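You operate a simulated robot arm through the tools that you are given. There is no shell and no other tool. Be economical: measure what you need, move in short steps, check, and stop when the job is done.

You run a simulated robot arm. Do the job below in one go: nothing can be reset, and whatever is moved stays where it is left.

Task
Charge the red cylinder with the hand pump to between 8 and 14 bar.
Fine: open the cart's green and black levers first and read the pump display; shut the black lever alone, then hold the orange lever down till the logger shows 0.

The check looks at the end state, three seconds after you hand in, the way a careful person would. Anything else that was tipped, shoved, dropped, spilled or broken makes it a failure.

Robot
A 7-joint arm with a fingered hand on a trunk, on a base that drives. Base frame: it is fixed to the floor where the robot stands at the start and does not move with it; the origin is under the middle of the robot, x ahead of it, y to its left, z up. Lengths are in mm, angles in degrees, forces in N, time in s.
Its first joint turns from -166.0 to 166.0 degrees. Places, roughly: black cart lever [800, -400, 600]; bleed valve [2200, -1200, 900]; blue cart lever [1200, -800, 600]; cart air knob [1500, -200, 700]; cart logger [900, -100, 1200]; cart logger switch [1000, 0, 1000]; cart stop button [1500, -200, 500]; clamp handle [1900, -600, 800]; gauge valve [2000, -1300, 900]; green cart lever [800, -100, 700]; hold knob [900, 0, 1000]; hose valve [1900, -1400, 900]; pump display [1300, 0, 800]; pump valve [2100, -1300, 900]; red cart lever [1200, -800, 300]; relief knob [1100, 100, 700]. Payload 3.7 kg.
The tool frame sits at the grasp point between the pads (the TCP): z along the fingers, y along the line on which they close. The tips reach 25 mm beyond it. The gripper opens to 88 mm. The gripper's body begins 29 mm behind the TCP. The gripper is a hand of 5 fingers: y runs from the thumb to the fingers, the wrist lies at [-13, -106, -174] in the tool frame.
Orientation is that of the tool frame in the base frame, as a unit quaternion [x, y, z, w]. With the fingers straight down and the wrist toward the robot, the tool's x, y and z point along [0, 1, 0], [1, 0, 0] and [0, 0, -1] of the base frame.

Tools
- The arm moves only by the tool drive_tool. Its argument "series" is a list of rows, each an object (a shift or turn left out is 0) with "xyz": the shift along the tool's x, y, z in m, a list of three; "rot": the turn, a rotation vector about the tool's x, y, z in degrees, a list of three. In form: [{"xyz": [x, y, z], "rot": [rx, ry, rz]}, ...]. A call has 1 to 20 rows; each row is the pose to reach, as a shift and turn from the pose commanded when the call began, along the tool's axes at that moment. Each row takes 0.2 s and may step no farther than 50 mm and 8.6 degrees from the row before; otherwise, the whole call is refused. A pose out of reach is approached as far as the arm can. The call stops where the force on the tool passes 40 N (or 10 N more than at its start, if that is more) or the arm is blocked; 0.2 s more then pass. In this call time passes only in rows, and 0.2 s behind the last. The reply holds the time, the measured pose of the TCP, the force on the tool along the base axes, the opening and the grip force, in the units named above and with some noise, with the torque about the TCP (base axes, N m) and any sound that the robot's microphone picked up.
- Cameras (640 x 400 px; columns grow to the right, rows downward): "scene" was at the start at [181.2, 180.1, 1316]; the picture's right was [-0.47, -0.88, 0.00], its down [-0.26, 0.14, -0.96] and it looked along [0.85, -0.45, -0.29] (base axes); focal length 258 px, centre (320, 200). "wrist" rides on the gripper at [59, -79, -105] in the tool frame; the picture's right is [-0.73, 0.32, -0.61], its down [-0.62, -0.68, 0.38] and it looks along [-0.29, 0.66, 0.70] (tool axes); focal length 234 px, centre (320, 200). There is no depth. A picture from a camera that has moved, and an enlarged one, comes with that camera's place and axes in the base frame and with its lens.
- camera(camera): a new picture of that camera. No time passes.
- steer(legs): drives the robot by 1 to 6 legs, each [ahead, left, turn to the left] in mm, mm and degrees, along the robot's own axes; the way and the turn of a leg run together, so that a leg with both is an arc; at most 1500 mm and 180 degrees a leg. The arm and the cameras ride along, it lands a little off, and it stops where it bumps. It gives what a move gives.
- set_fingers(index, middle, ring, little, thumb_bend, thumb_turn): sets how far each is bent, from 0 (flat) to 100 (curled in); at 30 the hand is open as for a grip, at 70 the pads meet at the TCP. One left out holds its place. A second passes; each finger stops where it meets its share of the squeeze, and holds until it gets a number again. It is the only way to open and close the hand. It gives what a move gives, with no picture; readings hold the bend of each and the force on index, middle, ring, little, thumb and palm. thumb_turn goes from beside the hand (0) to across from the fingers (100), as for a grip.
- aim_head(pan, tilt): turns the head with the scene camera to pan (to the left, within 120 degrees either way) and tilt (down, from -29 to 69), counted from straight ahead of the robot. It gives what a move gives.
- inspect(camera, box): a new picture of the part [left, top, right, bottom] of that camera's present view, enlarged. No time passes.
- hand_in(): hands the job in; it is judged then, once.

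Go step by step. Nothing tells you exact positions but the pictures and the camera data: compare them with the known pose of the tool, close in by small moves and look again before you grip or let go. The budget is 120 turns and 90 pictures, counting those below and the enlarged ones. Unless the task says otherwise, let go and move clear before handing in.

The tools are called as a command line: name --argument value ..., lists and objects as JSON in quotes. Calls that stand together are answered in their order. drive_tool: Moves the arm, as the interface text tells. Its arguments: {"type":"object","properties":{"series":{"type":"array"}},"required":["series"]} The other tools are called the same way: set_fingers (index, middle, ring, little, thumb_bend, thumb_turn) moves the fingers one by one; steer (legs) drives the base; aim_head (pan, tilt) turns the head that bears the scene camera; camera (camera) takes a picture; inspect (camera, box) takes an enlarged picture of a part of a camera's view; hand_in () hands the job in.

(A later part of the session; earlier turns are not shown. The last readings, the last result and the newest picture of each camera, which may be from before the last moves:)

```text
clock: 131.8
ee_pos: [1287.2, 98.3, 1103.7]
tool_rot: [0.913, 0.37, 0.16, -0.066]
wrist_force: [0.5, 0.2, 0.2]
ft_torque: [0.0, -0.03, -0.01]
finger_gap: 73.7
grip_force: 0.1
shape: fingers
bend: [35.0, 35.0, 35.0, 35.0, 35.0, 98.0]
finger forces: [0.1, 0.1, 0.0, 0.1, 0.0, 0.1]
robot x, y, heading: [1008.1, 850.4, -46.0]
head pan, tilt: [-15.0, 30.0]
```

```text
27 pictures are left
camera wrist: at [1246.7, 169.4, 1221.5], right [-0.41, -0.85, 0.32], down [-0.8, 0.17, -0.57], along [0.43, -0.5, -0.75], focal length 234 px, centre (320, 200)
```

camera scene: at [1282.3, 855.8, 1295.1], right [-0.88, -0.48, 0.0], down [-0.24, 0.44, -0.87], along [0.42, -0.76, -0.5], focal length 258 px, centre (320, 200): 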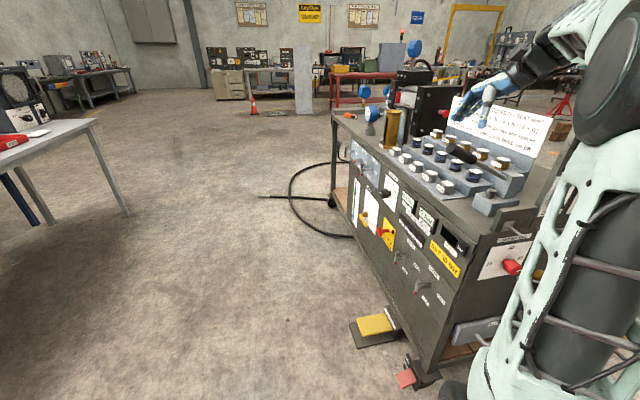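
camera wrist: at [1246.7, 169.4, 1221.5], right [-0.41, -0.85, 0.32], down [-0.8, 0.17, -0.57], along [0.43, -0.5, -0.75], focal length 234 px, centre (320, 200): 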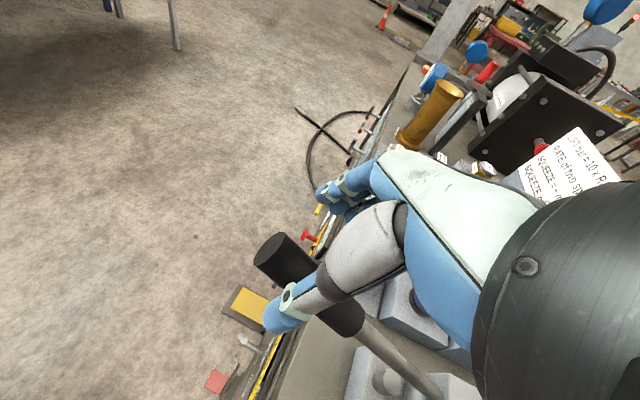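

drive_tool --series '[{"xyz": [-0.0068, 0.003, 0.0188]}, {"xyz": [-0.0137, 0.005, 0.0376]}]'

camera --camera "wrist"

```text
clock: 132.4
ee_pos: [1289.2, 94.5, 1063.1]
tool_rot: [0.913, 0.369, 0.161, -0.065]
wrist_force: [-0.4, -0.7, 0.6]
ft_torque: [-0.02, 0.02, -0.02]
finger_gap: 74.1
grip_force: 0.0
shape: fingers
bend: [35.0, 35.0, 35.0, 35.0, 35.0, 98.0]
finger forces: [0.1, 0.0, 0.0, 0.0, 0.0, 0.0]
robot x, y, heading: [1010.2, 852.3, -46.2]
head pan, tilt: [-15.0, 30.0]
```

```text
26 pictures are left
camera wrist: at [1249.9, 165.1, 1180.7], right [-0.41, -0.85, 0.32], down [-0.8, 0.17, -0.57], along [0.43, -0.5, -0.75], focal length 234 px, centre (320, 200)
```

wrist: 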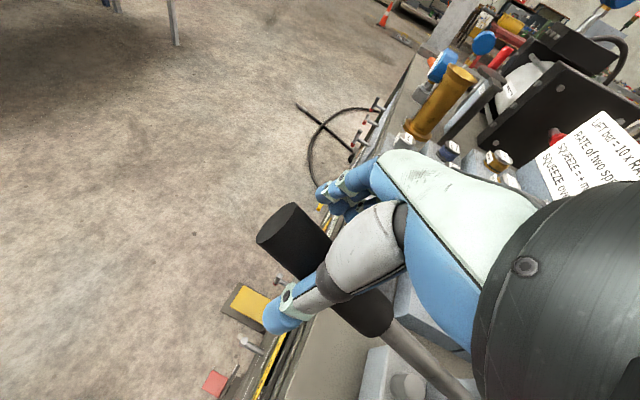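

The grip sits in the hand; closing on it.

set_fingers --index 68 --middle 68 --ring 68 --little 68 --thumb_bend 68

camera --camera "wrist"

```text
clock: 133.4
ee_pos: [1288.0, 96.1, 1063.7]
tool_rot: [0.913, 0.37, 0.161, -0.065]
wrist_force: [-18.9, 17.6, -4.5]
ft_torque: [-0.14, -0.15, 0.13]
finger_gap: 28.5
grip_force: 12.9
shape: fingers
bend: [68.0, 68.0, 68.0, 68.0, 52.0, 97.0]
finger forces: [0.0, 0.1, 0.0, 0.0, 25.2, 0.1]
robot x, y, heading: [1007.4, 850.4, -46.1]
head pan, tilt: [-15.0, 30.0]
```

```text
25 pictures are left
camera wrist: at [1248.7, 165.8, 1181.3], right [-0.41, -0.85, 0.32], down [-0.8, 0.17, -0.57], along [0.43, -0.5, -0.75], focal length 234 px, centre (320, 200)
```

wrist: 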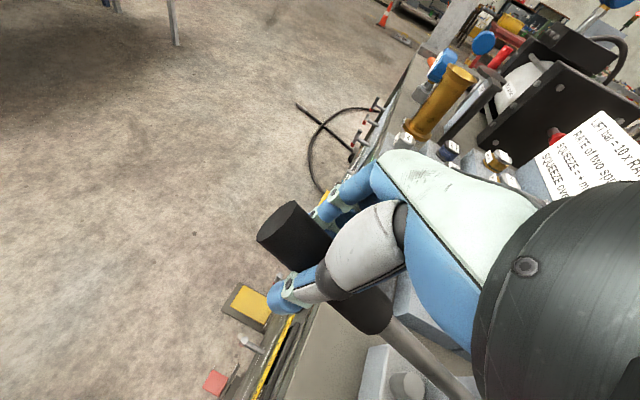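

The thumb alone presses, so I'll centre the hand by 8 mm and make a first gentle half stroke down along the lever's arc.

drive_tool --series '[{"xyz": [0, -0.008, 0]}, {"xyz": [0.0017, -0.008, 0.0157], "rot": [0, -3.5, 0]}, {"xyz": [0.002, -0.008, 0.0283], "rot": [0, -6.8, 0]}, {"xyz": [0.0016, -0.008, 0.0429], "rot": [0, -10, 0]}, {"xyz": [0.0002, -0.008, 0.0575], "rot": [0, -13.8, 0]}]'

inspect --camera "scene" --box '[380, 90, 540, 290]'

```text
clock: 134.6
ee_pos: [1297.7, 114.4, 1009.5]
tool_rot: [0.926, 0.374, 0.05, -0.019]
wrist_force: [-11.6, 5.7, 2.1]
ft_torque: [0.05, 0.03, 0.11]
finger_gap: 17.2
grip_force: 5.8
shape: fingers
bend: [68.0, 68.0, 68.0, 68.0, 59.0, 99.0]
finger forces: [0.0, 0.0, 0.0, 0.0, 11.8, 0.0]
robot x, y, heading: [1006.0, 852.2, -46.1]
head pan, tilt: [-15.0, 30.0]
```

```text
2.00 times, centred on (460, 190) of scene
camera zoom: at [1281.9, 855.9, 1295.2], right [-0.88, -0.48, 0.0], down [-0.24, 0.44, -0.87], along [0.42, -0.76, -0.5], focal length 516 px, centre (40, 220)
```

zoom: 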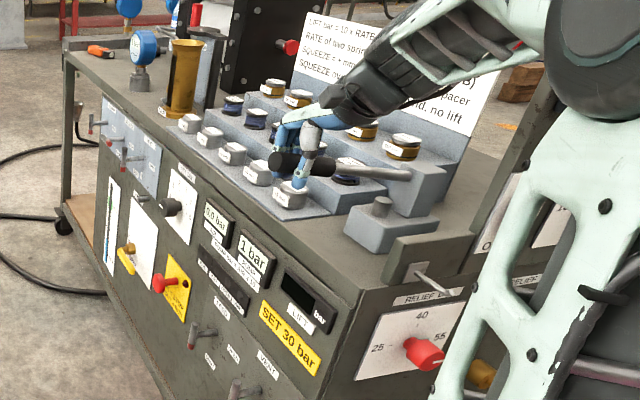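

PUMP went to 1 bar from a half stroke. Now a deeper push down and a return up, then read again.

drive_tool --series '[{"xyz": [0.0005, -0.004, 0.021], "rot": [0, -5, 0]}, {"xyz": [0.0016, -0.004, 0.0418], "rot": [0, -10, 0]}, {"xyz": [0.0005, -0.004, 0.021], "rot": [0, -5, 0]}, {"xyz": [0, -0.004, 0], "rot": [0, 0, 0]}, {"xyz": [-0.0053, -0.004, -0.0287], "rot": [0, 6.8, 0]}, {"xyz": [-0.014, -0.004, -0.0558], "rot": [0, 13.8, 0]}]'

inspect --camera "scene" --box '[380, 90, 540, 290]'

```text
clock: 136.0
ee_pos: [1280.7, 104.4, 1062.2]
tool_rot: [0.912, 0.37, 0.162, -0.067]
wrist_force: [-1.9, 8.2, -8.4]
ft_torque: [-0.09, -0.16, 0.02]
finger_gap: 13.0
grip_force: 5.6
shape: fingers
bend: [68.0, 68.0, 68.0, 67.0, 61.0, 96.0]
finger forces: [0.0, 0.1, 0.0, 1.2, 9.1, 0.0]
robot x, y, heading: [1008.8, 851.3, -45.9]
head pan, tilt: [-15.0, 30.0]
```

```text
2.00 times, centred on (460, 190) of scene
camera zoom: at [1282.3, 856.0, 1295.1], right [-0.88, -0.48, 0.0], down [-0.24, 0.44, -0.87], along [0.42, -0.76, -0.5], focal length 516 px, centre (40, 220)
```

zoom: 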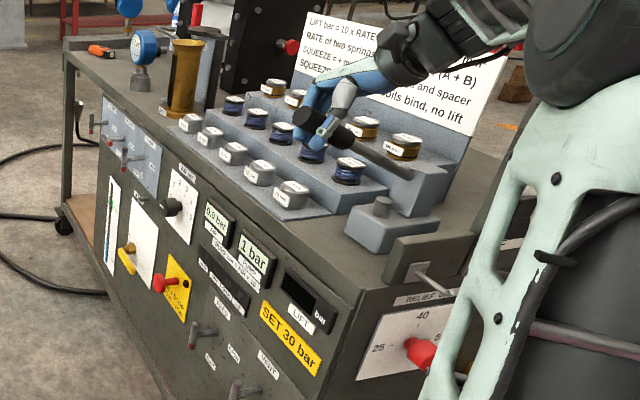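

One bar per stroke, roughly. I'll make two full strokes and read the display.

drive_tool --series '[{"xyz": [0.002, 0, 0.0283], "rot": [0, -6.8, 0]}, {"xyz": [0.0002, 0, 0.0575], "rot": [0, -13.8, 0]}, {"xyz": [-0.005, 0, 0.0864], "rot": [0, -21, 0]}, {"xyz": [-0.0083, 0, 0.0984], "rot": [0, -24, 0]}, {"xyz": [-0.005, 0, 0.0864], "rot": [0, -21, 0]}, {"xyz": [0.0002, 0, 0.0575], "rot": [0, -13.8, 0]}, {"xyz": [0.002, 0, 0.0283], "rot": [0, -6.8, 0]}, {"xyz": [0, 0, 0], "rot": [0, 0, 0]}, {"xyz": [0.002, 0, 0.0283], "rot": [0, -6.8, 0]}, {"xyz": [0.0002, 0, 0.0575], "rot": [0, -13.8, 0]}, {"xyz": [-0.005, 0, 0.0864], "rot": [0, -21, 0]}, {"xyz": [-0.0083, 0, 0.0984], "rot": [0, -24, 0]}, {"xyz": [-0.005, 0, 0.0864], "rot": [0, -21, 0]}, {"xyz": [0.0002, 0, 0.0575], "rot": [0, -13.8, 0]}, {"xyz": [0.002, 0, 0.0283], "rot": [0, -6.8, 0]}, {"xyz": [0, 0, 0], "rot": [0, 0, 0]}]'

inspect --camera "scene" --box '[380, 90, 540, 290]'

```text
clock: 139.4
ee_pos: [1282.3, 105.0, 1062.6]
tool_rot: [0.912, 0.371, 0.162, -0.067]
wrist_force: [-1.7, 8.2, -9.0]
ft_torque: [-0.14, -0.12, -0.03]
finger_gap: 12.6
grip_force: 5.2
shape: fingers
bend: [68.0, 68.0, 68.0, 67.0, 61.0, 96.0]
finger forces: [0.0, 0.1, 0.1, 1.1, 9.6, 0.0]
robot x, y, heading: [1008.3, 850.4, -46.2]
head pan, tilt: [-15.0, 30.0]
```

```text
2.00 times, centred on (460, 190) of scene
camera zoom: at [1282.3, 856.0, 1295.1], right [-0.88, -0.48, 0.0], down [-0.24, 0.44, -0.87], along [0.42, -0.76, -0.5], focal length 516 px, centre (40, 220)
```

zoom: 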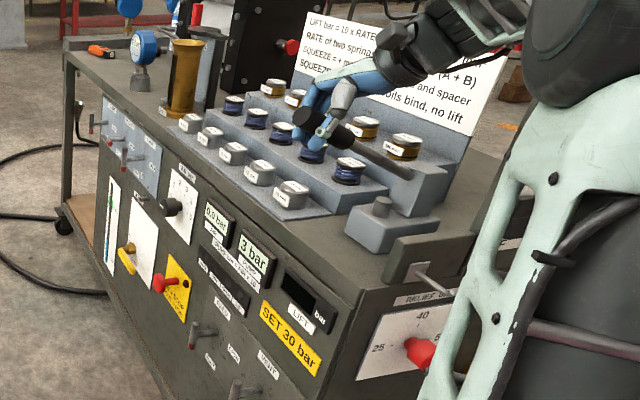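

3 bar now, about 1 bar per stroke. Two more pairs of strokes.

drive_tool --series '[{"xyz": [0.002, 0, 0.0283], "rot": [0, -6.8, 0]}, {"xyz": [0.0002, 0, 0.0575], "rot": [0, -13.8, 0]}, {"xyz": [-0.005, 0, 0.0864], "rot": [0, -21, 0]}, {"xyz": [-0.0083, 0, 0.0984], "rot": [0, -24, 0]}, {"xyz": [-0.005, 0, 0.0864], "rot": [0, -21, 0]}, {"xyz": [0.0002, 0, 0.0575], "rot": [0, -13.8, 0]}, {"xyz": [0.002, 0, 0.0283], "rot": [0, -6.8, 0]}, {"xyz": [0, 0, 0], "rot": [0, 0, 0]}, {"xyz": [0.002, 0, 0.0283], "rot": [0, -6.8, 0]}, {"xyz": [0.0002, 0, 0.0575], "rot": [0, -13.8, 0]}, {"xyz": [-0.005, 0, 0.0864], "rot": [0, -21, 0]}, {"xyz": [-0.0083, 0, 0.0984], "rot": [0, -24, 0]}, {"xyz": [-0.005, 0, 0.0864], "rot": [0, -21, 0]}, {"xyz": [0.0002, 0, 0.0575], "rot": [0, -13.8, 0]}, {"xyz": [0.002, 0, 0.0283], "rot": [0, -6.8, 0]}, {"xyz": [0, 0, 0], "rot": [0, 0, 0]}]'

drive_tool --series '[{"xyz": [0.002, 0, 0.0283], "rot": [0, -6.8, 0]}, {"xyz": [0.0002, 0, 0.0575], "rot": [0, -13.8, 0]}, {"xyz": [-0.005, 0, 0.0864], "rot": [0, -21, 0]}, {"xyz": [-0.0083, 0, 0.0984], "rot": [0, -24, 0]}, {"xyz": [-0.005, 0, 0.0864], "rot": [0, -21, 0]}, {"xyz": [0.0002, 0, 0.0575], "rot": [0, -13.8, 0]}, {"xyz": [0.002, 0, 0.0283], "rot": [0, -6.8, 0]}, {"xyz": [0, 0, 0], "rot": [0, 0, 0]}, {"xyz": [0.002, 0, 0.0283], "rot": [0, -6.8, 0]}, {"xyz": [0.0002, 0, 0.0575], "rot": [0, -13.8, 0]}, {"xyz": [-0.005, 0, 0.0864], "rot": [0, -21, 0]}, {"xyz": [-0.0083, 0, 0.0984], "rot": [0, -24, 0]}, {"xyz": [-0.005, 0, 0.0864], "rot": [0, -21, 0]}, {"xyz": [0.0002, 0, 0.0575], "rot": [0, -13.8, 0]}, {"xyz": [0.002, 0, 0.0283], "rot": [0, -6.8, 0]}, {"xyz": [0, 0, 0], "rot": [0, 0, 0]}]'

inspect --camera "scene" --box '[420, 180, 500, 230]'

```text
clock: 142.8
ee_pos: [1283.0, 104.8, 1062.2]
tool_rot: [0.912, 0.371, 0.162, -0.067]
wrist_force: [-1.2, 9.8, -11.6]
ft_torque: [-0.24, -0.16, -0.06]
finger_gap: 13.4
grip_force: 4.8
shape: fingers
bend: [68.0, 68.0, 68.0, 67.0, 60.0, 96.0]
finger forces: [0.0, 0.0, 0.0, 0.8, 10.2, 0.1]
robot x, y, heading: [1007.8, 852.0, -46.0]
head pan, tilt: [-15.0, 30.0]
```

```text
clock: 146.2
ee_pos: [1281.7, 103.6, 1062.6]
tool_rot: [0.913, 0.37, 0.161, -0.068]
wrist_force: [-1.9, 10.7, -11.8]
ft_torque: [-0.18, -0.12, -0.05]
finger_gap: 14.3
grip_force: 6.0
shape: fingers
bend: [68.0, 68.0, 68.0, 68.0, 60.0, 96.0]
finger forces: [0.0, 0.0, 0.0, 0.6, 10.6, 0.0]
robot x, y, heading: [1009.5, 851.4, -46.1]
head pan, tilt: [-15.0, 30.0]
```

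```text
8.00 times, centred on (460, 205) of scene
camera zoom: at [1282.4, 856.1, 1295.1], right [-0.88, -0.48, 0.0], down [-0.24, 0.44, -0.87], along [0.42, -0.76, -0.5], focal length 2066 px, centre (-800, 160)
```

zoom: 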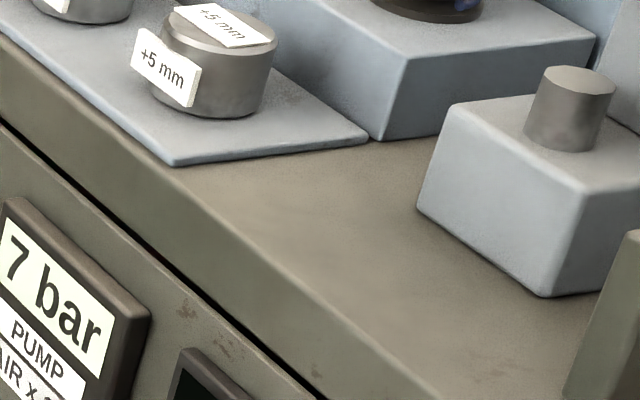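

7 bar; two more pairs of strokes should give about 11, the middle of the band.

drive_tool --series '[{"xyz": [0.002, 0, 0.0283], "rot": [0, -6.8, 0]}, {"xyz": [0.0002, 0, 0.0575], "rot": [0, -13.8, 0]}, {"xyz": [-0.005, 0, 0.0864], "rot": [0, -21, 0]}, {"xyz": [-0.0083, 0, 0.0984], "rot": [0, -24, 0]}, {"xyz": [-0.005, 0, 0.0864], "rot": [0, -21, 0]}, {"xyz": [0.0002, 0, 0.0575], "rot": [0, -13.8, 0]}, {"xyz": [0.002, 0, 0.0283], "rot": [0, -6.8, 0]}, {"xyz": [0, 0, 0], "rot": [0, 0, 0]}, {"xyz": [0.002, 0, 0.0283], "rot": [0, -6.8, 0]}, {"xyz": [0.0002, 0, 0.0575], "rot": [0, -13.8, 0]}, {"xyz": [-0.005, 0, 0.0864], "rot": [0, -21, 0]}, {"xyz": [-0.0083, 0, 0.0984], "rot": [0, -24, 0]}, {"xyz": [-0.005, 0, 0.0864], "rot": [0, -21, 0]}, {"xyz": [0.0002, 0, 0.0575], "rot": [0, -13.8, 0]}, {"xyz": [0.002, 0, 0.0283], "rot": [0, -6.8, 0]}, {"xyz": [0, 0, 0], "rot": [0, 0, 0]}]'

drive_tool --series '[{"xyz": [0.002, 0, 0.0283], "rot": [0, -6.8, 0]}, {"xyz": [0.0002, 0, 0.0575], "rot": [0, -13.8, 0]}, {"xyz": [-0.005, 0, 0.0864], "rot": [0, -21, 0]}, {"xyz": [-0.0083, 0, 0.0984], "rot": [0, -24, 0]}, {"xyz": [-0.005, 0, 0.0864], "rot": [0, -21, 0]}, {"xyz": [0.0002, 0, 0.0575], "rot": [0, -13.8, 0]}, {"xyz": [0.002, 0, 0.0283], "rot": [0, -6.8, 0]}, {"xyz": [0, 0, 0], "rot": [0, 0, 0]}, {"xyz": [0.002, 0, 0.0283], "rot": [0, -6.8, 0]}, {"xyz": [0.0002, 0, 0.0575], "rot": [0, -13.8, 0]}, {"xyz": [-0.005, 0, 0.0864], "rot": [0, -21, 0]}, {"xyz": [-0.0083, 0, 0.0984], "rot": [0, -24, 0]}, {"xyz": [-0.005, 0, 0.0864], "rot": [0, -21, 0]}, {"xyz": [0.0002, 0, 0.0575], "rot": [0, -13.8, 0]}, {"xyz": [0.002, 0, 0.0283], "rot": [0, -6.8, 0]}, {"xyz": [0, 0, 0], "rot": [0, 0, 0]}]'

inspect --camera "scene" --box '[390, 170, 470, 240]'

```text
clock: 149.6
ee_pos: [1281.9, 105.0, 1061.7]
tool_rot: [0.912, 0.37, 0.161, -0.067]
wrist_force: [-0.7, 9.9, -11.7]
ft_torque: [-0.17, -0.11, -0.07]
finger_gap: 12.9
grip_force: 5.2
shape: fingers
bend: [68.0, 68.0, 68.0, 67.0, 61.0, 96.0]
finger forces: [0.0, 0.0, 0.0, 0.9, 9.9, 0.2]
robot x, y, heading: [1009.7, 853.6, -46.1]
head pan, tilt: [-15.0, 30.0]
```

```text
clock: 153.0
ee_pos: [1282.1, 106.3, 1061.5]
tool_rot: [0.913, 0.369, 0.16, -0.067]
wrist_force: [-0.3, 9.7, -11.6]
ft_torque: [-0.17, -0.13, -0.05]
finger_gap: 12.8
grip_force: 5.3
shape: fingers
bend: [68.0, 68.0, 68.0, 67.0, 60.0, 96.0]
finger forces: [0.0, 0.1, 0.1, 0.9, 9.4, 0.1]
robot x, y, heading: [1009.2, 855.6, -46.3]
head pan, tilt: [-15.0, 30.0]
```

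```text
5.71 times, centred on (430, 205) of scene
camera zoom: at [1282.4, 856.1, 1295.1], right [-0.88, -0.48, 0.0], down [-0.24, 0.44, -0.87], along [0.42, -0.76, -0.5], focal length 1476 px, centre (-309, 171)
```

zoom: 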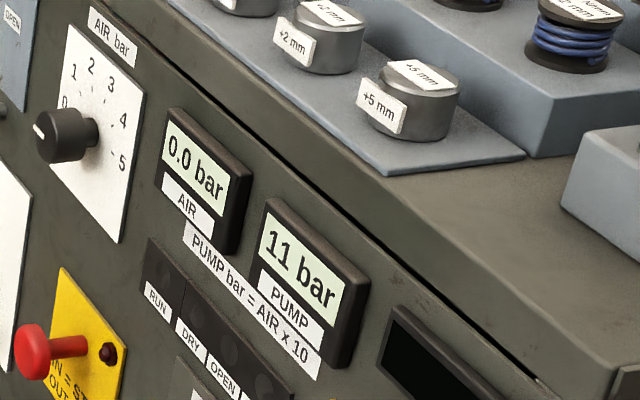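

11 bar on the PUMP display. I'll let go of the lever and lift the hand clear.

set_fingers --index 32 --middle 32 --ring 32 --little 32 --thumb_bend 32

drive_tool --series '[{"xyz": [0.016, -0.004, -0.044]}, {"xyz": [0.032, -0.004, -0.088]}, {"xyz": [0.048, -0.004, -0.1316]}, {"xyz": [0.095, -0.004, -0.1316], "rot": [0, -5, 0]}, {"xyz": [0.142, -0.004, -0.1316], "rot": [0, -10, 0]}, {"xyz": [0.19, -0.004, -0.12], "rot": [0, -15, 0]}, {"xyz": [0.237, -0.004, -0.11], "rot": [0, -20, 0]}]'

camera --camera "scene"

```text
clock: 154.0
ee_pos: [1282.1, 103.9, 1062.4]
tool_rot: [0.913, 0.37, 0.161, -0.065]
wrist_force: [-0.2, 0.0, -0.1]
ft_torque: [0.04, 0.0, 0.01]
finger_gap: 80.3
grip_force: 0.1
shape: fingers
bend: [32.0, 32.0, 32.0, 32.0, 32.0, 97.0]
finger forces: [0.1, 0.1, 0.1, 0.0, 0.0, 0.1]
robot x, y, heading: [1005.3, 852.1, -45.9]
head pan, tilt: [-15.0, 30.0]
```

```text
clock: 155.6
ee_pos: [1409.4, 236.3, 1247.1]
tool_rot: [0.927, 0.375, -0.001, 0.0]
wrist_force: [-0.7, 0.5, -1.4]
ft_torque: [0.03, 0.0, -0.03]
finger_gap: 80.1
grip_force: 0.0
shape: fingers
bend: [32.0, 32.0, 32.0, 32.0, 32.0, 97.0]
finger forces: [0.1, 0.1, 0.0, 0.0, 0.1, 0.1]
robot x, y, heading: [1010.6, 850.6, -46.4]
head pan, tilt: [-15.0, 30.0]
```

```text
19 pictures are left
camera scene: at [1282.2, 855.3, 1295.1], right [-0.88, -0.48, 0.0], down [-0.24, 0.44, -0.87], along [0.42, -0.76, -0.5], focal length 258 px, centre (320, 200)
```

scene: 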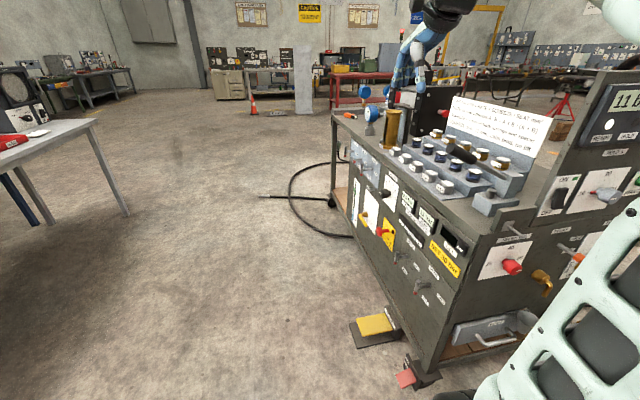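

The logger agrees at 11 bar. Now back round to the right side to shut the black lever alone, with the arm held high.

steer --legs '[[-165, 0, 0], [0, 0, 90], [-1060, 0, 0], [-1060, 0, 0], [0, -800, 0]]'

drive_tool --series '[{"xyz": [0.008, 0.009, 0], "rot": [-8.3, 0, 0]}, {"xyz": [0.016, 0.018, 0], "rot": [-16.6, 0, 0]}, {"xyz": [0.025, 0.027, 0], "rot": [-25, 0, 0]}, {"xyz": [0.033, 0.036, 0], "rot": [-33.3, 0, 0]}, {"xyz": [0.042, 0.045, 0], "rot": [-41.6, 0, 0]}, {"xyz": [0.05, 0.054, 0], "rot": [-50, 0, 0]}, {"xyz": [0.058, 0.063, 0], "rot": [-58.3, 0, 0]}, {"xyz": [0.066, 0.072, 0], "rot": [-66.6, 0, 0]}, {"xyz": [0.075, 0.08, 0], "rot": [-75, 0, 0]}]'

drive_tool --series '[{"xyz": [0, -0.0392, 0.0105], "rot": [0, 0, -7.67]}, {"xyz": [0, -0.0784, 0.021], "rot": [0, 0, -15.3]}, {"xyz": [0, -0.1176, 0.0316], "rot": [0, 0, -23]}, {"xyz": [0, -0.1568, 0.0422], "rot": [0, 0, -30.7]}, {"xyz": [0, -0.196, 0.0527], "rot": [0, 0, -38.3]}, {"xyz": [0, -0.2352, 0.0633], "rot": [0, 0, -46]}, {"xyz": [0, -0.2744, 0.0738], "rot": [0, 0, -53.7]}, {"xyz": [0, -0.3136, 0.0844], "rot": [0, 0, -61.3]}, {"xyz": [0, -0.3528, 0.095], "rot": [0, 0, -69]}, {"xyz": [0, -0.392, 0.1055], "rot": [0, 0, -76.7]}, {"xyz": [0, -0.4312, 0.116], "rot": [0, 0, -84.3]}, {"xyz": [0, -0.47, 0.1266], "rot": [0, 0, -92]}]'

aim_head --pan 0 --tilt 40

camera --camera "scene"

```text
clock: 174.9
ee_pos: [537.2, -675.5, 1247.1]
tool_rot: [0.387, 0.922, 0.0, 0.0]
wrist_force: [-0.7, -0.4, -0.6]
ft_torque: [-0.01, 0.02, -0.02]
finger_gap: 80.4
grip_force: 0.1
shape: fingers
bend: [32.0, 32.0, 32.0, 32.0, 32.0, 97.0]
finger forces: [0.0, 0.0, 0.1, 0.1, 0.1, 0.0]
robot x, y, heading: [-72.2, -1079.4, 44.1]
head pan, tilt: [-15.0, 30.0]
```

```text
clock: 176.9
ee_pos: [541.0, -567.1, 1247.1]
tool_rot: [0.307, 0.731, 0.562, 0.237]
wrist_force: [0.3, -0.2, -0.7]
ft_torque: [0.0, 0.01, -0.03]
finger_gap: 80.6
grip_force: 0.1
shape: fingers
bend: [32.0, 32.0, 32.0, 32.0, 32.0, 97.0]
finger forces: [0.0, 0.0, 0.1, 0.0, 0.0, 0.1]
robot x, y, heading: [-74.6, -1084.1, 44.1]
head pan, tilt: [-15.0, 30.0]
```

```text
clock: 179.6
ee_pos: [542.3, -567.7, 760.5]
tool_rot: [-0.314, 0.728, 0.22, 0.568]
wrist_force: [-0.6, 0.0, 0.2]
ft_torque: [-0.02, 0.01, 0.0]
finger_gap: 80.6
grip_force: 0.0
shape: fingers
bend: [32.0, 32.0, 32.0, 32.0, 32.0, 97.0]
finger forces: [0.1, 0.0, 0.0, 0.0, 0.0, 0.0]
robot x, y, heading: [-76.1, -1085.1, 44.3]
head pan, tilt: [-15.0, 30.0]
```

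```text
clock: 180.3
ee_pos: [541.7, -566.5, 762.5]
tool_rot: [-0.312, 0.729, 0.22, 0.567]
wrist_force: [0.5, 1.2, 0.2]
ft_torque: [0.02, 0.01, 0.0]
finger_gap: 80.4
grip_force: 0.1
shape: fingers
bend: [32.0, 32.0, 32.0, 32.0, 32.0, 97.0]
finger forces: [0.0, 0.0, 0.0, 0.1, 0.0, 0.1]
robot x, y, heading: [-73.0, -1076.7, 44.1]
head pan, tilt: [0.0, 40.0]
```

```text
18 pictures are left
camera scene: at [-101.2, -792.4, 1279.8], right [0.7, -0.72, 0.0], down [-0.46, -0.45, -0.77], along [0.55, 0.53, -0.64], focal length 258 px, centre (320, 200)
```

scene: 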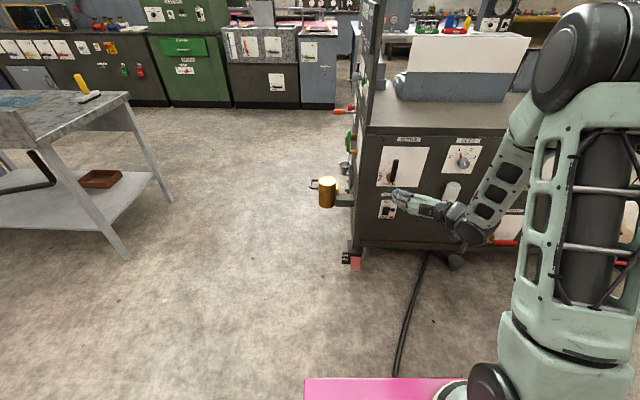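

Black is upright and clearly visible. I'll drive in 185 mm, which should put the hand just short of the handle again, and check from the wrist.

steer --legs '[[185, 10, -0.5]]'

camera --camera "wrist"

```text
clock: 181.8
ee_pos: [672.3, -434.8, 761.5]
tool_rot: [-0.31, 0.73, 0.218, 0.569]
wrist_force: [-0.2, 0.3, 0.4]
ft_torque: [0.01, 0.0, -0.03]
finger_gap: 80.3
grip_force: 0.1
shape: fingers
bend: [32.0, 32.0, 32.0, 32.0, 32.0, 97.0]
finger forces: [0.0, 0.0, 0.0, 0.0, 0.0, 0.1]
robot x, y, heading: [50.6, -947.0, 43.7]
head pan, tilt: [0.0, 40.0]
```

```text
17 pictures are left
camera wrist: at [646.5, -574.0, 733.4], right [-0.53, -0.03, 0.85], down [0.84, -0.1, 0.53], along [0.07, 0.99, 0.08], focal length 234 px, centre (320, 200)
```

wrist: 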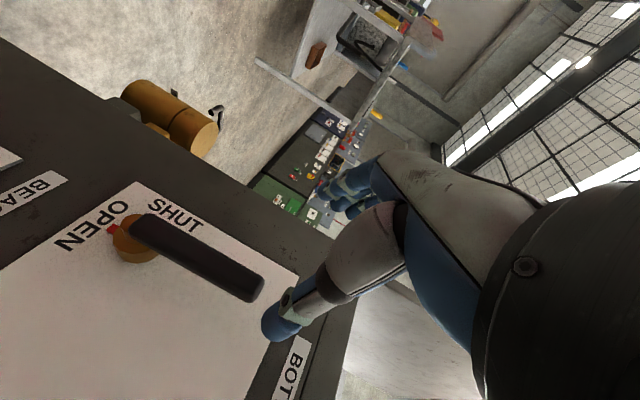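

drive_tool --series '[{"xyz": [0.016, -0.01, 0.01]}, {"xyz": [0.016, -0.01, 0.045]}, {"xyz": [0.016, -0.01, 0.08]}]'

set_fingers --index 55 --middle 55 --ring 55 --little 55 --thumb_bend 55

camera --camera "wrist"

```text
clock: 182.7
ee_pos: [733.2, -392.1, 724.4]
tool_rot: [-0.31, 0.73, 0.217, 0.569]
wrist_force: [0.3, 0.3, -0.1]
ft_torque: [0.02, 0.0, -0.02]
finger_gap: 80.4
grip_force: 0.0
shape: fingers
bend: [32.0, 32.0, 32.0, 32.0, 32.0, 97.0]
finger forces: [0.1, 0.1, 0.0, 0.1, 0.1, 0.0]
robot x, y, heading: [53.6, -943.4, 43.9]
head pan, tilt: [0.0, 40.0]
```

```text
clock: 183.7
ee_pos: [734.6, -391.5, 724.2]
tool_rot: [-0.309, 0.731, 0.218, 0.569]
wrist_force: [1.8, -0.7, 0.5]
ft_torque: [0.05, -0.02, -0.03]
finger_gap: 33.4
grip_force: 0.3
shape: fingers
bend: [55.0, 55.0, 55.0, 55.0, 53.0, 97.0]
finger forces: [0.0, 0.0, 0.0, 0.0, 1.8, 0.0]
robot x, y, heading: [49.4, -945.8, 43.5]
head pan, tilt: [0.0, 40.0]
```

```text
16 pictures are left
camera wrist: at [707.3, -530.9, 697.1], right [-0.53, -0.03, 0.85], down [0.84, -0.1, 0.53], along [0.07, 0.99, 0.08], focal length 234 px, centre (320, 200)
```

wrist: 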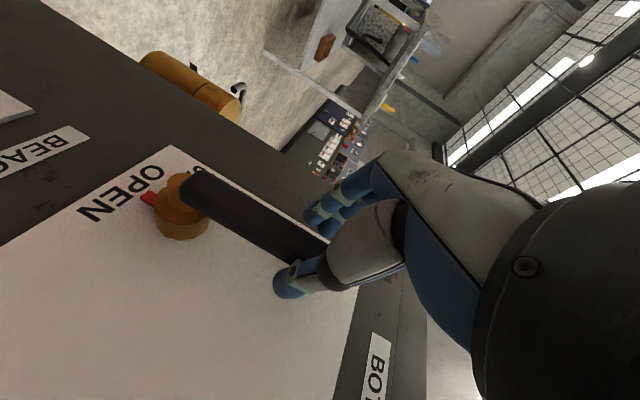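

The fork is on the handle. Swinging it down clockwise to SHUT along its arc.

drive_tool --series '[{"xyz": [0.0007, -0.0104, 0.0002], "rot": [0, 0, 6]}, {"xyz": [0.0026, -0.0207, 0.0007], "rot": [0, 0, 12]}, {"xyz": [0.0059, -0.0306, 0.0016], "rot": [0, 0, 18]}, {"xyz": [0.0103, -0.04, 0.0028], "rot": [0, 0, 24]}, {"xyz": [0.0159, -0.0487, 0.0043], "rot": [0, 0, 30]}, {"xyz": [0.0226, -0.0566, 0.0061], "rot": [0, 0, 36]}, {"xyz": [0.0302, -0.0635, 0.0081], "rot": [0, 0, 42]}, {"xyz": [0.0386, -0.0693, 0.0104], "rot": [0, 0, 48]}, {"xyz": [0.0477, -0.0739, 0.0128], "rot": [0, 0, 54]}, {"xyz": [0.0573, -0.0773, 0.0154], "rot": [0, 0, 60]}, {"xyz": [0.0672, -0.0793, 0.0181], "rot": [0, 0, 66]}, {"xyz": [0.0773, -0.08, 0.0208], "rot": [0, 0, 72]}, {"xyz": [0.0889, -0.078, 0.0239], "rot": [0, 0, 72]}]'

camera --camera "wrist"

```text
clock: 186.4
ee_pos: [789.6, -450.2, 635.4]
tool_rot: [0.178, 0.774, 0.51, 0.331]
wrist_force: [0.4, -0.5, 1.0]
ft_torque: [0.05, -0.01, -0.01]
finger_gap: 32.4
grip_force: 0.3
shape: fingers
bend: [54.0, 55.0, 55.0, 55.0, 55.0, 97.0]
finger forces: [1.2, 0.0, 0.0, 0.0, 0.0, 0.0]
robot x, y, heading: [52.7, -944.8, 43.5]
head pan, tilt: [0.0, 40.0]
```

```text
15 pictures are left
camera wrist: at [680.9, -517.5, 570.9], right [0.08, -0.72, 0.69], down [0.75, -0.41, -0.51], along [0.65, 0.56, 0.51], focal length 234 px, centre (320, 200)
```

wrist: 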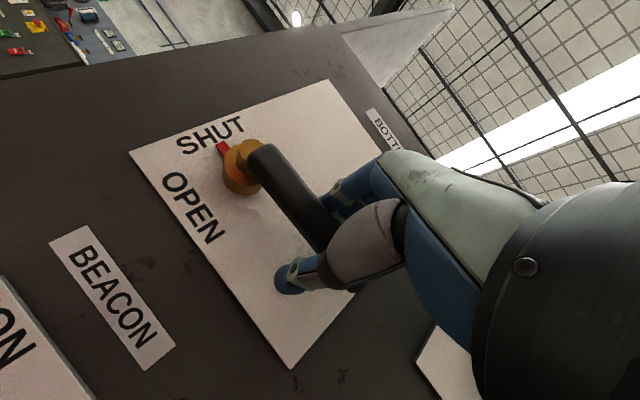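

Almost at SHUT; pressing down 18 mm more to reach the stop.

drive_tool --series '[{"xyz": [0.003, -0.008, 0.0023]}, {"xyz": [0.006, -0.0163, 0.0047]}]'

camera --camera "wrist"

```text
clock: 187.1
ee_pos: [791.0, -450.6, 620.9]
tool_rot: [0.179, 0.772, 0.512, 0.332]
wrist_force: [-1.4, -9.0, 18.4]
ft_torque: [0.58, -0.04, -0.01]
finger_gap: 45.8
grip_force: 9.1
shape: fingers
bend: [40.0, 54.0, 55.0, 55.0, 55.0, 97.0]
finger forces: [17.0, 0.8, 0.0, 0.0, 0.0, 0.0]
robot x, y, heading: [50.3, -947.8, 43.5]
head pan, tilt: [0.0, 40.0]
```

```text
14 pictures are left
camera wrist: at [681.5, -517.5, 554.5], right [0.07, -0.72, 0.69], down [0.76, -0.41, -0.51], along [0.65, 0.56, 0.52], focal length 234 px, centre (320, 200)
```

wrist: 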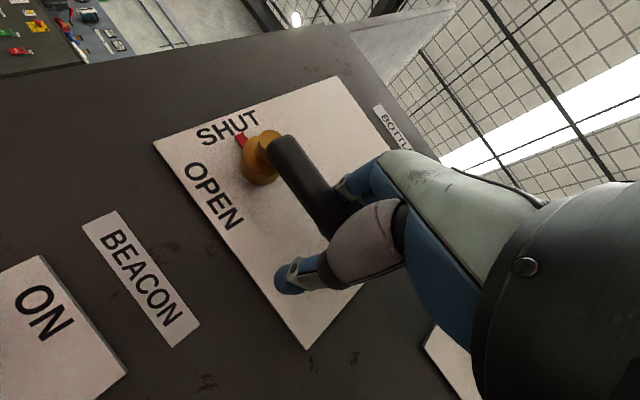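

Black is shut, firm on the stop with the red mark at SHUT. Easing off, opening and withdrawing, then driving away toward the front.

drive_tool --series '[{"xyz": [-0.006, 0.0163, -0.0047]}]'

set_fingers --index 32 --middle 32 --ring 32 --little 32 --thumb_bend 32

drive_tool --series '[{"xyz": [0.0035, -0.0098, -0.0387]}, {"xyz": [0.0069, -0.0195, -0.0773]}]'

inspect --camera "scene" --box '[300, 130, 460, 250]'

steer --legs '[[-200, 0, 0], [0, 800, 0]]'

```text
clock: 187.4
ee_pos: [790.3, -451.3, 635.2]
tool_rot: [0.178, 0.774, 0.509, 0.331]
wrist_force: [0.7, -0.4, -0.1]
ft_torque: [-0.01, 0.0, -0.01]
finger_gap: 31.4
grip_force: 0.4
shape: fingers
bend: [55.0, 55.0, 55.0, 55.0, 55.0, 97.0]
finger forces: [0.0, 0.0, 0.0, 0.0, 0.1, 0.0]
robot x, y, heading: [49.0, -943.4, 43.6]
head pan, tilt: [0.0, 40.0]
```

```text
clock: 188.4
ee_pos: [789.9, -451.0, 635.4]
tool_rot: [0.178, 0.774, 0.509, 0.332]
wrist_force: [0.1, 0.3, -0.2]
ft_torque: [-0.01, 0.0, 0.01]
finger_gap: 80.5
grip_force: 0.1
shape: fingers
bend: [32.0, 32.0, 32.0, 32.0, 32.0, 97.0]
finger forces: [0.0, 0.0, 0.0, 0.0, 0.0, 0.0]
robot x, y, heading: [48.8, -947.8, 43.5]
head pan, tilt: [0.0, 40.0]
```

```text
clock: 189.1
ee_pos: [732.3, -505.8, 635.0]
tool_rot: [0.179, 0.773, 0.511, 0.332]
wrist_force: [-0.6, -0.8, 0.6]
ft_torque: [0.02, 0.0, 0.0]
finger_gap: 80.2
grip_force: 0.0
shape: fingers
bend: [32.0, 32.0, 32.0, 32.0, 32.0, 97.0]
finger forces: [0.1, 0.1, 0.1, 0.1, 0.0, 0.0]
robot x, y, heading: [50.7, -944.5, 43.9]
head pan, tilt: [0.0, 40.0]
```

```text
3.33 times, centred on (380, 190) of scene
camera zoom: at [27.8, -656.0, 1279.7], right [0.69, -0.72, 0.0], down [-0.46, -0.44, -0.77], along [0.55, 0.53, -0.64], focal length 861 px, centre (120, 233)
```

zoom: 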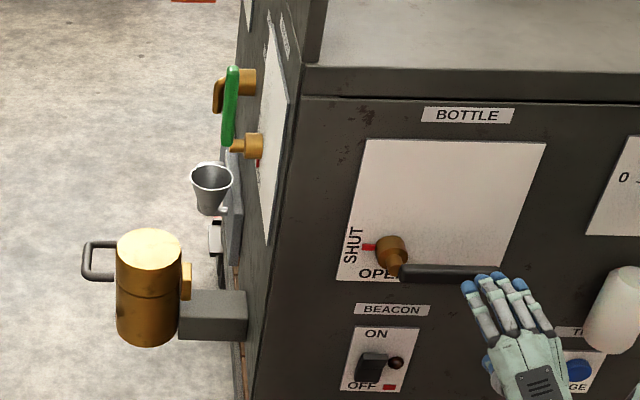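

```text
clock: 194.5
ee_pos: [40.9, -70.2, 634.8]
tool_rot: [0.179, 0.773, 0.509, 0.333]
wrist_force: [0.6, 0.9, -0.1]
ft_torque: [-0.03, 0.04, -0.02]
finger_gap: 80.3
grip_force: 0.0
shape: fingers
bend: [32.0, 32.0, 32.0, 32.0, 32.0, 97.0]
finger forces: [0.0, 0.0, 0.0, 0.0, 0.1, 0.0]
robot x, y, heading: [-643.4, -506.1, 43.3]
head pan, tilt: [0.0, 40.0]
```

Black lies at SHUT, green stays upright. In open floor I'll raise the hand and return it to pointing down.

drive_tool --series '[{"xyz": [-0.0152, 0.0418, -0.012], "rot": [0, 0, 2]}, {"xyz": [-0.0304, 0.0836, -0.024], "rot": [0, 0, 4]}, {"xyz": [-0.0456, 0.1254, -0.036], "rot": [0, 0, 6]}, {"xyz": [-0.0608, 0.1672, -0.048], "rot": [0, 0, 8]}, {"xyz": [-0.076, 0.209, -0.06], "rot": [0, 0, 10]}, {"xyz": [-0.0912, 0.2508, -0.072], "rot": [0, 0, 12]}, {"xyz": [-0.1064, 0.2926, -0.084], "rot": [0, 0, 14]}, {"xyz": [-0.1216, 0.3344, -0.096], "rot": [0, 0, 16]}, {"xyz": [-0.1368, 0.3762, -0.108], "rot": [0, 0, 18]}, {"xyz": [-0.152, 0.418, -0.12], "rot": [0, 0, 20]}, {"xyz": [-0.1672, 0.4598, -0.132], "rot": [0, 0, 20]}, {"xyz": [-0.1824, 0.5016, -0.144], "rot": [0, 0, 20]}]'

drive_tool --series '[{"rot": [8.3, 0, 0]}, {"rot": [16.6, 0, 0]}, {"rot": [25, 0, 0]}, {"rot": [33.3, 0, 0]}, {"rot": [41.6, 0, 0]}, {"rot": [50, 0, 0]}, {"rot": [58.3, 0, 0]}, {"rot": [66.6, 0, 0]}, {"rot": [75, 0, 0]}]'

set_fingers --index 70 --middle 70 --ring 70 --little 70 --thumb_bend 65

```text
clock: 197.1
ee_pos: [39.2, -71.4, 1187.5]
tool_rot: [0.313, 0.73, 0.559, 0.239]
wrist_force: [-0.9, 0.2, -0.1]
ft_torque: [0.01, 0.0, 0.02]
finger_gap: 80.4
grip_force: 0.0
shape: fingers
bend: [32.0, 32.0, 32.0, 32.0, 32.0, 97.0]
finger forces: [0.1, 0.1, 0.0, 0.0, 0.1, 0.1]
robot x, y, heading: [-642.4, -508.9, 43.8]
head pan, tilt: [0.0, 40.0]
```

```text
clock: 199.3
ee_pos: [-73.8, 45.8, 1190.7]
tool_rot: [0.249, 0.968, 0.001, 0.0]
wrist_force: [0.1, -0.2, 0.5]
ft_torque: [-0.02, 0.0, 0.0]
finger_gap: 80.6
grip_force: 0.0
shape: fingers
bend: [32.0, 32.0, 32.0, 32.0, 32.0, 98.0]
finger forces: [0.0, 0.1, 0.0, 0.0, 0.0, 0.1]
robot x, y, heading: [-642.1, -507.7, 43.7]
head pan, tilt: [0.0, 40.0]
stopped in row 9: the arm was blocked; the commanded pose is now the measured one
```

```text
clock: 200.3
ee_pos: [-74.3, 46.9, 1191.2]
tool_rot: [0.249, 0.969, 0.001, 0.001]
wrist_force: [-0.2, 0.0, -0.5]
ft_torque: [-0.01, 0.0, -0.03]
finger_gap: 4.1
grip_force: 0.1
shape: fingers
bend: [70.0, 70.0, 70.0, 70.0, 65.0, 98.0]
finger forces: [0.0, 0.1, 0.0, 0.0, 0.1, 0.0]
robot x, y, heading: [-646.1, -506.4, 43.4]
head pan, tilt: [0.0, 40.0]
```

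The last tilt step met a joint limit and the hand yawed about 17°, which is fine for pressing down. I'll draw the hand in a bit and drive to the front, turning well clear of the logger.

drive_tool --series '[{"xyz": [0.0122, -0.038, 0]}, {"xyz": [0.0245, -0.0763, 0]}]'

steer --legs '[[500, 0, 0], [0, 0, -90], [-140, 0, 0], [0, 940, 0]]'

camera --camera "scene"

```text
clock: 200.9
ee_pos: [-134.3, -9.3, 1190.6]
tool_rot: [0.248, 0.969, 0.001, 0.0]
wrist_force: [0.4, -0.4, 0.2]
ft_torque: [0.02, 0.0, 0.0]
finger_gap: 4.1
grip_force: 0.0
shape: fingers
bend: [70.0, 70.0, 70.0, 70.0, 65.0, 98.0]
finger forces: [0.0, 0.0, 0.0, 0.1, 0.0, 0.0]
robot x, y, heading: [-645.8, -507.4, 43.8]
head pan, tilt: [0.0, 40.0]
```

```text
clock: 213.2
ee_pos: [812.1, 76.3, 1190.8]
tool_rot: [0.862, 0.507, 0.0, 0.001]
wrist_force: [-0.5, 0.6, 0.4]
ft_torque: [-0.01, 0.03, -0.01]
finger_gap: 3.7
grip_force: 0.0
shape: fingers
bend: [70.0, 70.0, 70.0, 70.0, 65.0, 98.0]
finger forces: [0.0, 0.0, 0.0, 0.0, 0.0, 0.0]
robot x, y, heading: [316.0, 585.3, -46.7]
head pan, tilt: [0.0, 40.0]
```

```text
12 pictures are left
camera scene: at [604.8, 606.1, 1279.7], right [-0.73, -0.68, 0.0], down [-0.44, 0.47, -0.77], along [0.52, -0.56, -0.64], focal length 258 px, centre (320, 200)
```

scene: 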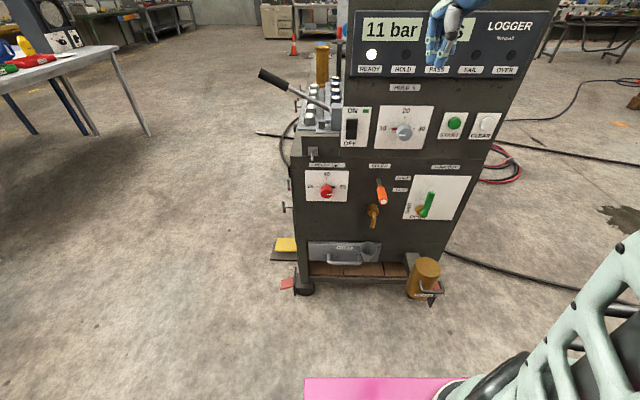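

Logger shows 11 bar with the bottle shut off; the orange tip is near (862,58,797). I'll lower the closed hand, tilted back 30° to keep clear of the hold knob, to just above and short of the orange lever.

drive_tool --series '[{"xyz": [0.0027, 0.0028, 0.0389], "rot": [-3.75, 0, 0]}, {"xyz": [0.0053, 0.0056, 0.0778], "rot": [-7.5, 0, 0]}, {"xyz": [0.008, 0.0085, 0.1167], "rot": [-11.25, 0, 0]}, {"xyz": [0.0107, 0.0113, 0.1556], "rot": [-15, 0, 0]}, {"xyz": [0.0133, 0.0141, 0.1945], "rot": [-18.75, 0, 0]}, {"xyz": [0.016, 0.017, 0.2334], "rot": [-22.5, 0, 0]}, {"xyz": [0.0186, 0.0198, 0.2723], "rot": [-26.25, 0, 0]}, {"xyz": [0.0213, 0.0226, 0.311], "rot": [-30, 0, 0]}]'

inspect --camera "scene" --box '[290, 0, 530, 240]'

```text
clock: 215.0
ee_pos: [841.6, 84.8, 878.7]
tool_rot: [0.833, 0.489, 0.132, 0.224]
wrist_force: [0.7, -0.3, 0.8]
ft_torque: [-0.02, 0.0, -0.03]
finger_gap: 4.1
grip_force: 0.1
shape: fingers
bend: [70.0, 70.0, 70.0, 70.0, 65.0, 98.0]
finger forces: [0.1, 0.0, 0.0, 0.0, 0.0, 0.1]
robot x, y, heading: [316.4, 588.2, -46.7]
head pan, tilt: [0.0, 40.0]
```

```text
1.67 times, centred on (410, 120) of scene
camera zoom: at [604.7, 606.3, 1279.7], right [-0.73, -0.68, 0.0], down [-0.44, 0.47, -0.77], along [0.52, -0.56, -0.64], focal length 430 px, centre (170, 333)
```

zoom: 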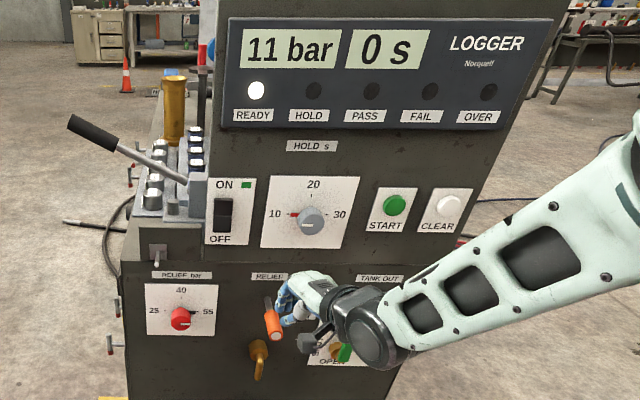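

drive_tool --series '[{"xyz": [-0.0067, 0.0183, 0.0106]}, {"xyz": [-0.0133, 0.0365, 0.0211]}, {"xyz": [-0.0133, 0.0265, 0.0384]}, {"xyz": [-0.0133, 0.0165, 0.0557]}]'

camera --camera "wrist"

```text
clock: 216.0
ee_pos: [872.5, 50.7, 839.1]
tool_rot: [0.833, 0.489, 0.131, 0.224]
wrist_force: [0.0, 0.2, -0.3]
ft_torque: [0.02, 0.01, 0.0]
finger_gap: 4.0
grip_force: 0.0
shape: fingers
bend: [70.0, 70.0, 70.0, 70.0, 65.0, 98.0]
finger forces: [0.1, 0.1, 0.0, 0.0, 0.0, 0.0]
robot x, y, heading: [314.7, 587.4, -46.8]
head pan, tilt: [0.0, 40.0]
```

```text
10 pictures are left
camera wrist: at [796.5, 161.2, 889.7], right [-0.37, -0.62, 0.69], down [-0.65, -0.35, -0.67], along [0.66, -0.7, -0.27], focal length 234 px, centre (320, 200)
```

wrist: 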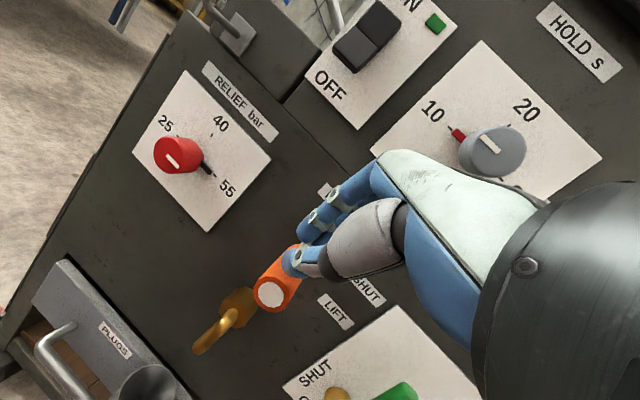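

The fingertips are right above the orange lever. Pressing down in small steps.

drive_tool --series '[{"xyz": [0, -0.005, 0.0087]}, {"xyz": [0, -0.01, 0.0173]}, {"xyz": [0, -0.015, 0.026]}, {"xyz": [0, -0.02, 0.0346]}]'

inspect --camera "scene" --box '[290, 0, 530, 240]'

```text
clock: 217.0
ee_pos: [873.6, 52.1, 800.7]
tool_rot: [0.833, 0.489, 0.133, 0.225]
wrist_force: [-0.1, 0.4, 3.7]
ft_torque: [0.04, 0.03, 0.02]
finger_gap: 1.1
grip_force: 1.5
shape: fingers
bend: [70.0, 70.0, 70.0, 70.0, 67.0, 98.0]
finger forces: [0.0, 0.0, 0.0, 0.1, 3.2, 0.0]
robot x, y, heading: [316.5, 591.1, -46.9]
head pan, tilt: [0.0, 40.0]
```

```text
1.67 times, centred on (410, 120) of scene
camera zoom: at [604.7, 606.2, 1279.7], right [-0.73, -0.68, 0.0], down [-0.44, 0.47, -0.77], along [0.52, -0.56, -0.64], focal length 430 px, centre (170, 333)
```

zoom: 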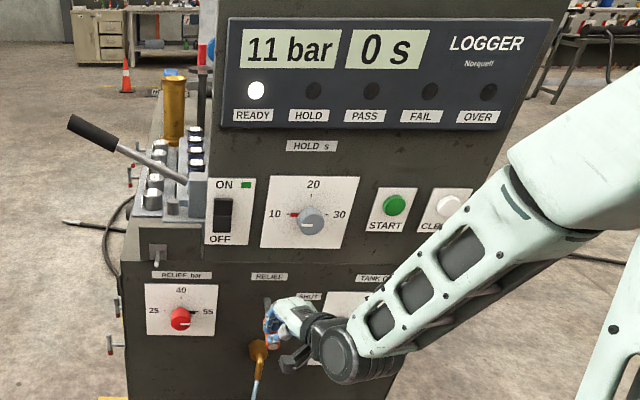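

Water runs from the relief spout: the lever is lifting the valve. Pressing a little further and holding.

drive_tool --series '[{"xyz": [0, -0.004, 0.007]}, {"xyz": [0, -0.004, 0.007]}, {"xyz": [0, -0.004, 0.007]}, {"xyz": [0, -0.004, 0.007]}, {"xyz": [0, -0.004, 0.007]}, {"xyz": [0, -0.004, 0.007]}, {"xyz": [0, -0.004, 0.007]}, {"xyz": [0, -0.004, 0.007]}, {"xyz": [0, -0.004, 0.007]}, {"xyz": [0, -0.004, 0.007]}]'

camera --camera "scene"

```text
clock: 219.2
ee_pos: [873.7, 52.3, 790.5]
tool_rot: [0.832, 0.49, 0.132, 0.223]
wrist_force: [-0.1, -0.5, 2.7]
ft_torque: [-0.03, 0.01, -0.05]
finger_gap: 0.3
grip_force: 1.9
shape: fingers
bend: [70.0, 70.0, 70.0, 70.0, 68.0, 98.0]
finger forces: [0.0, 0.0, 0.1, 0.1, 3.5, 0.0]
robot x, y, heading: [316.4, 588.9, -46.7]
head pan, tilt: [0.0, 40.0]
```

```text
8 pictures are left
camera scene: at [604.7, 606.2, 1279.7], right [-0.73, -0.68, 0.0], down [-0.44, 0.47, -0.77], along [0.52, -0.56, -0.64], focal length 258 px, centre (320, 200)
```

scene: 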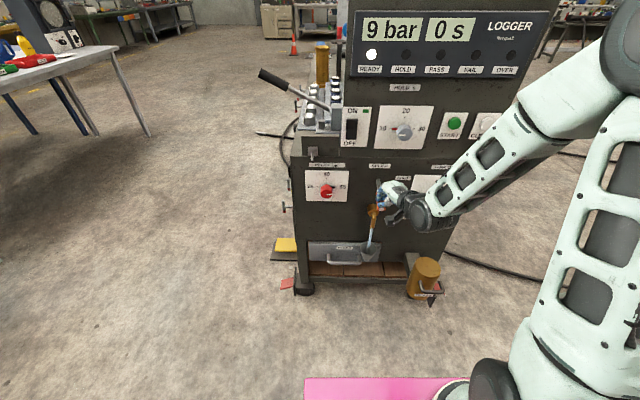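

The water runs into the funnel and the logger falls (9 bar). Holding on.

drive_tool --series '[{}, {}, {}, {}, {}, {}, {}, {}, {}, {}, {}, {}, {}, {}, {}, {}, {}, {}, {}, {}]'

drive_tool --series '[{}, {}, {}, {}, {}, {}, {}, {}, {}, {}, {}, {}, {}, {}, {}, {}, {}, {}, {}, {}]'

camera --camera "scene"

```text
clock: 223.4
ee_pos: [874.1, 52.1, 791.8]
tool_rot: [0.832, 0.49, 0.132, 0.224]
wrist_force: [0.4, 0.9, 4.1]
ft_torque: [0.02, -0.02, 0.0]
finger_gap: 0.2
grip_force: 1.4
shape: fingers
bend: [70.0, 70.0, 70.0, 70.0, 68.0, 98.0]
finger forces: [0.0, 0.0, 0.0, 0.0, 3.5, 0.0]
robot x, y, heading: [317.4, 590.0, -46.6]
head pan, tilt: [0.0, 40.0]
```

```text
clock: 227.6
ee_pos: [872.8, 51.6, 790.7]
tool_rot: [0.833, 0.489, 0.131, 0.224]
wrist_force: [0.2, 0.2, 3.7]
ft_torque: [0.01, -0.02, -0.01]
finger_gap: 0.2
grip_force: 1.8
shape: fingers
bend: [70.0, 70.0, 70.0, 70.0, 68.0, 98.0]
finger forces: [0.0, 0.0, 0.0, 0.1, 3.5, 0.1]
robot x, y, heading: [316.7, 588.9, -46.9]
head pan, tilt: [0.0, 40.0]
```

```text
7 pictures are left
camera scene: at [604.7, 606.2, 1279.7], right [-0.73, -0.68, 0.0], down [-0.44, 0.47, -0.77], along [0.52, -0.56, -0.64], focal length 258 px, centre (320, 200)
```

scene: 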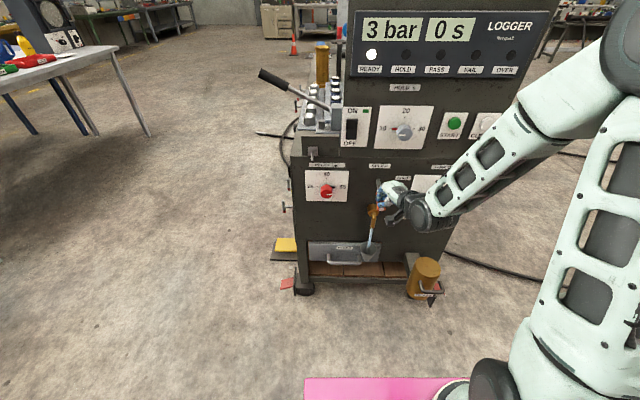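

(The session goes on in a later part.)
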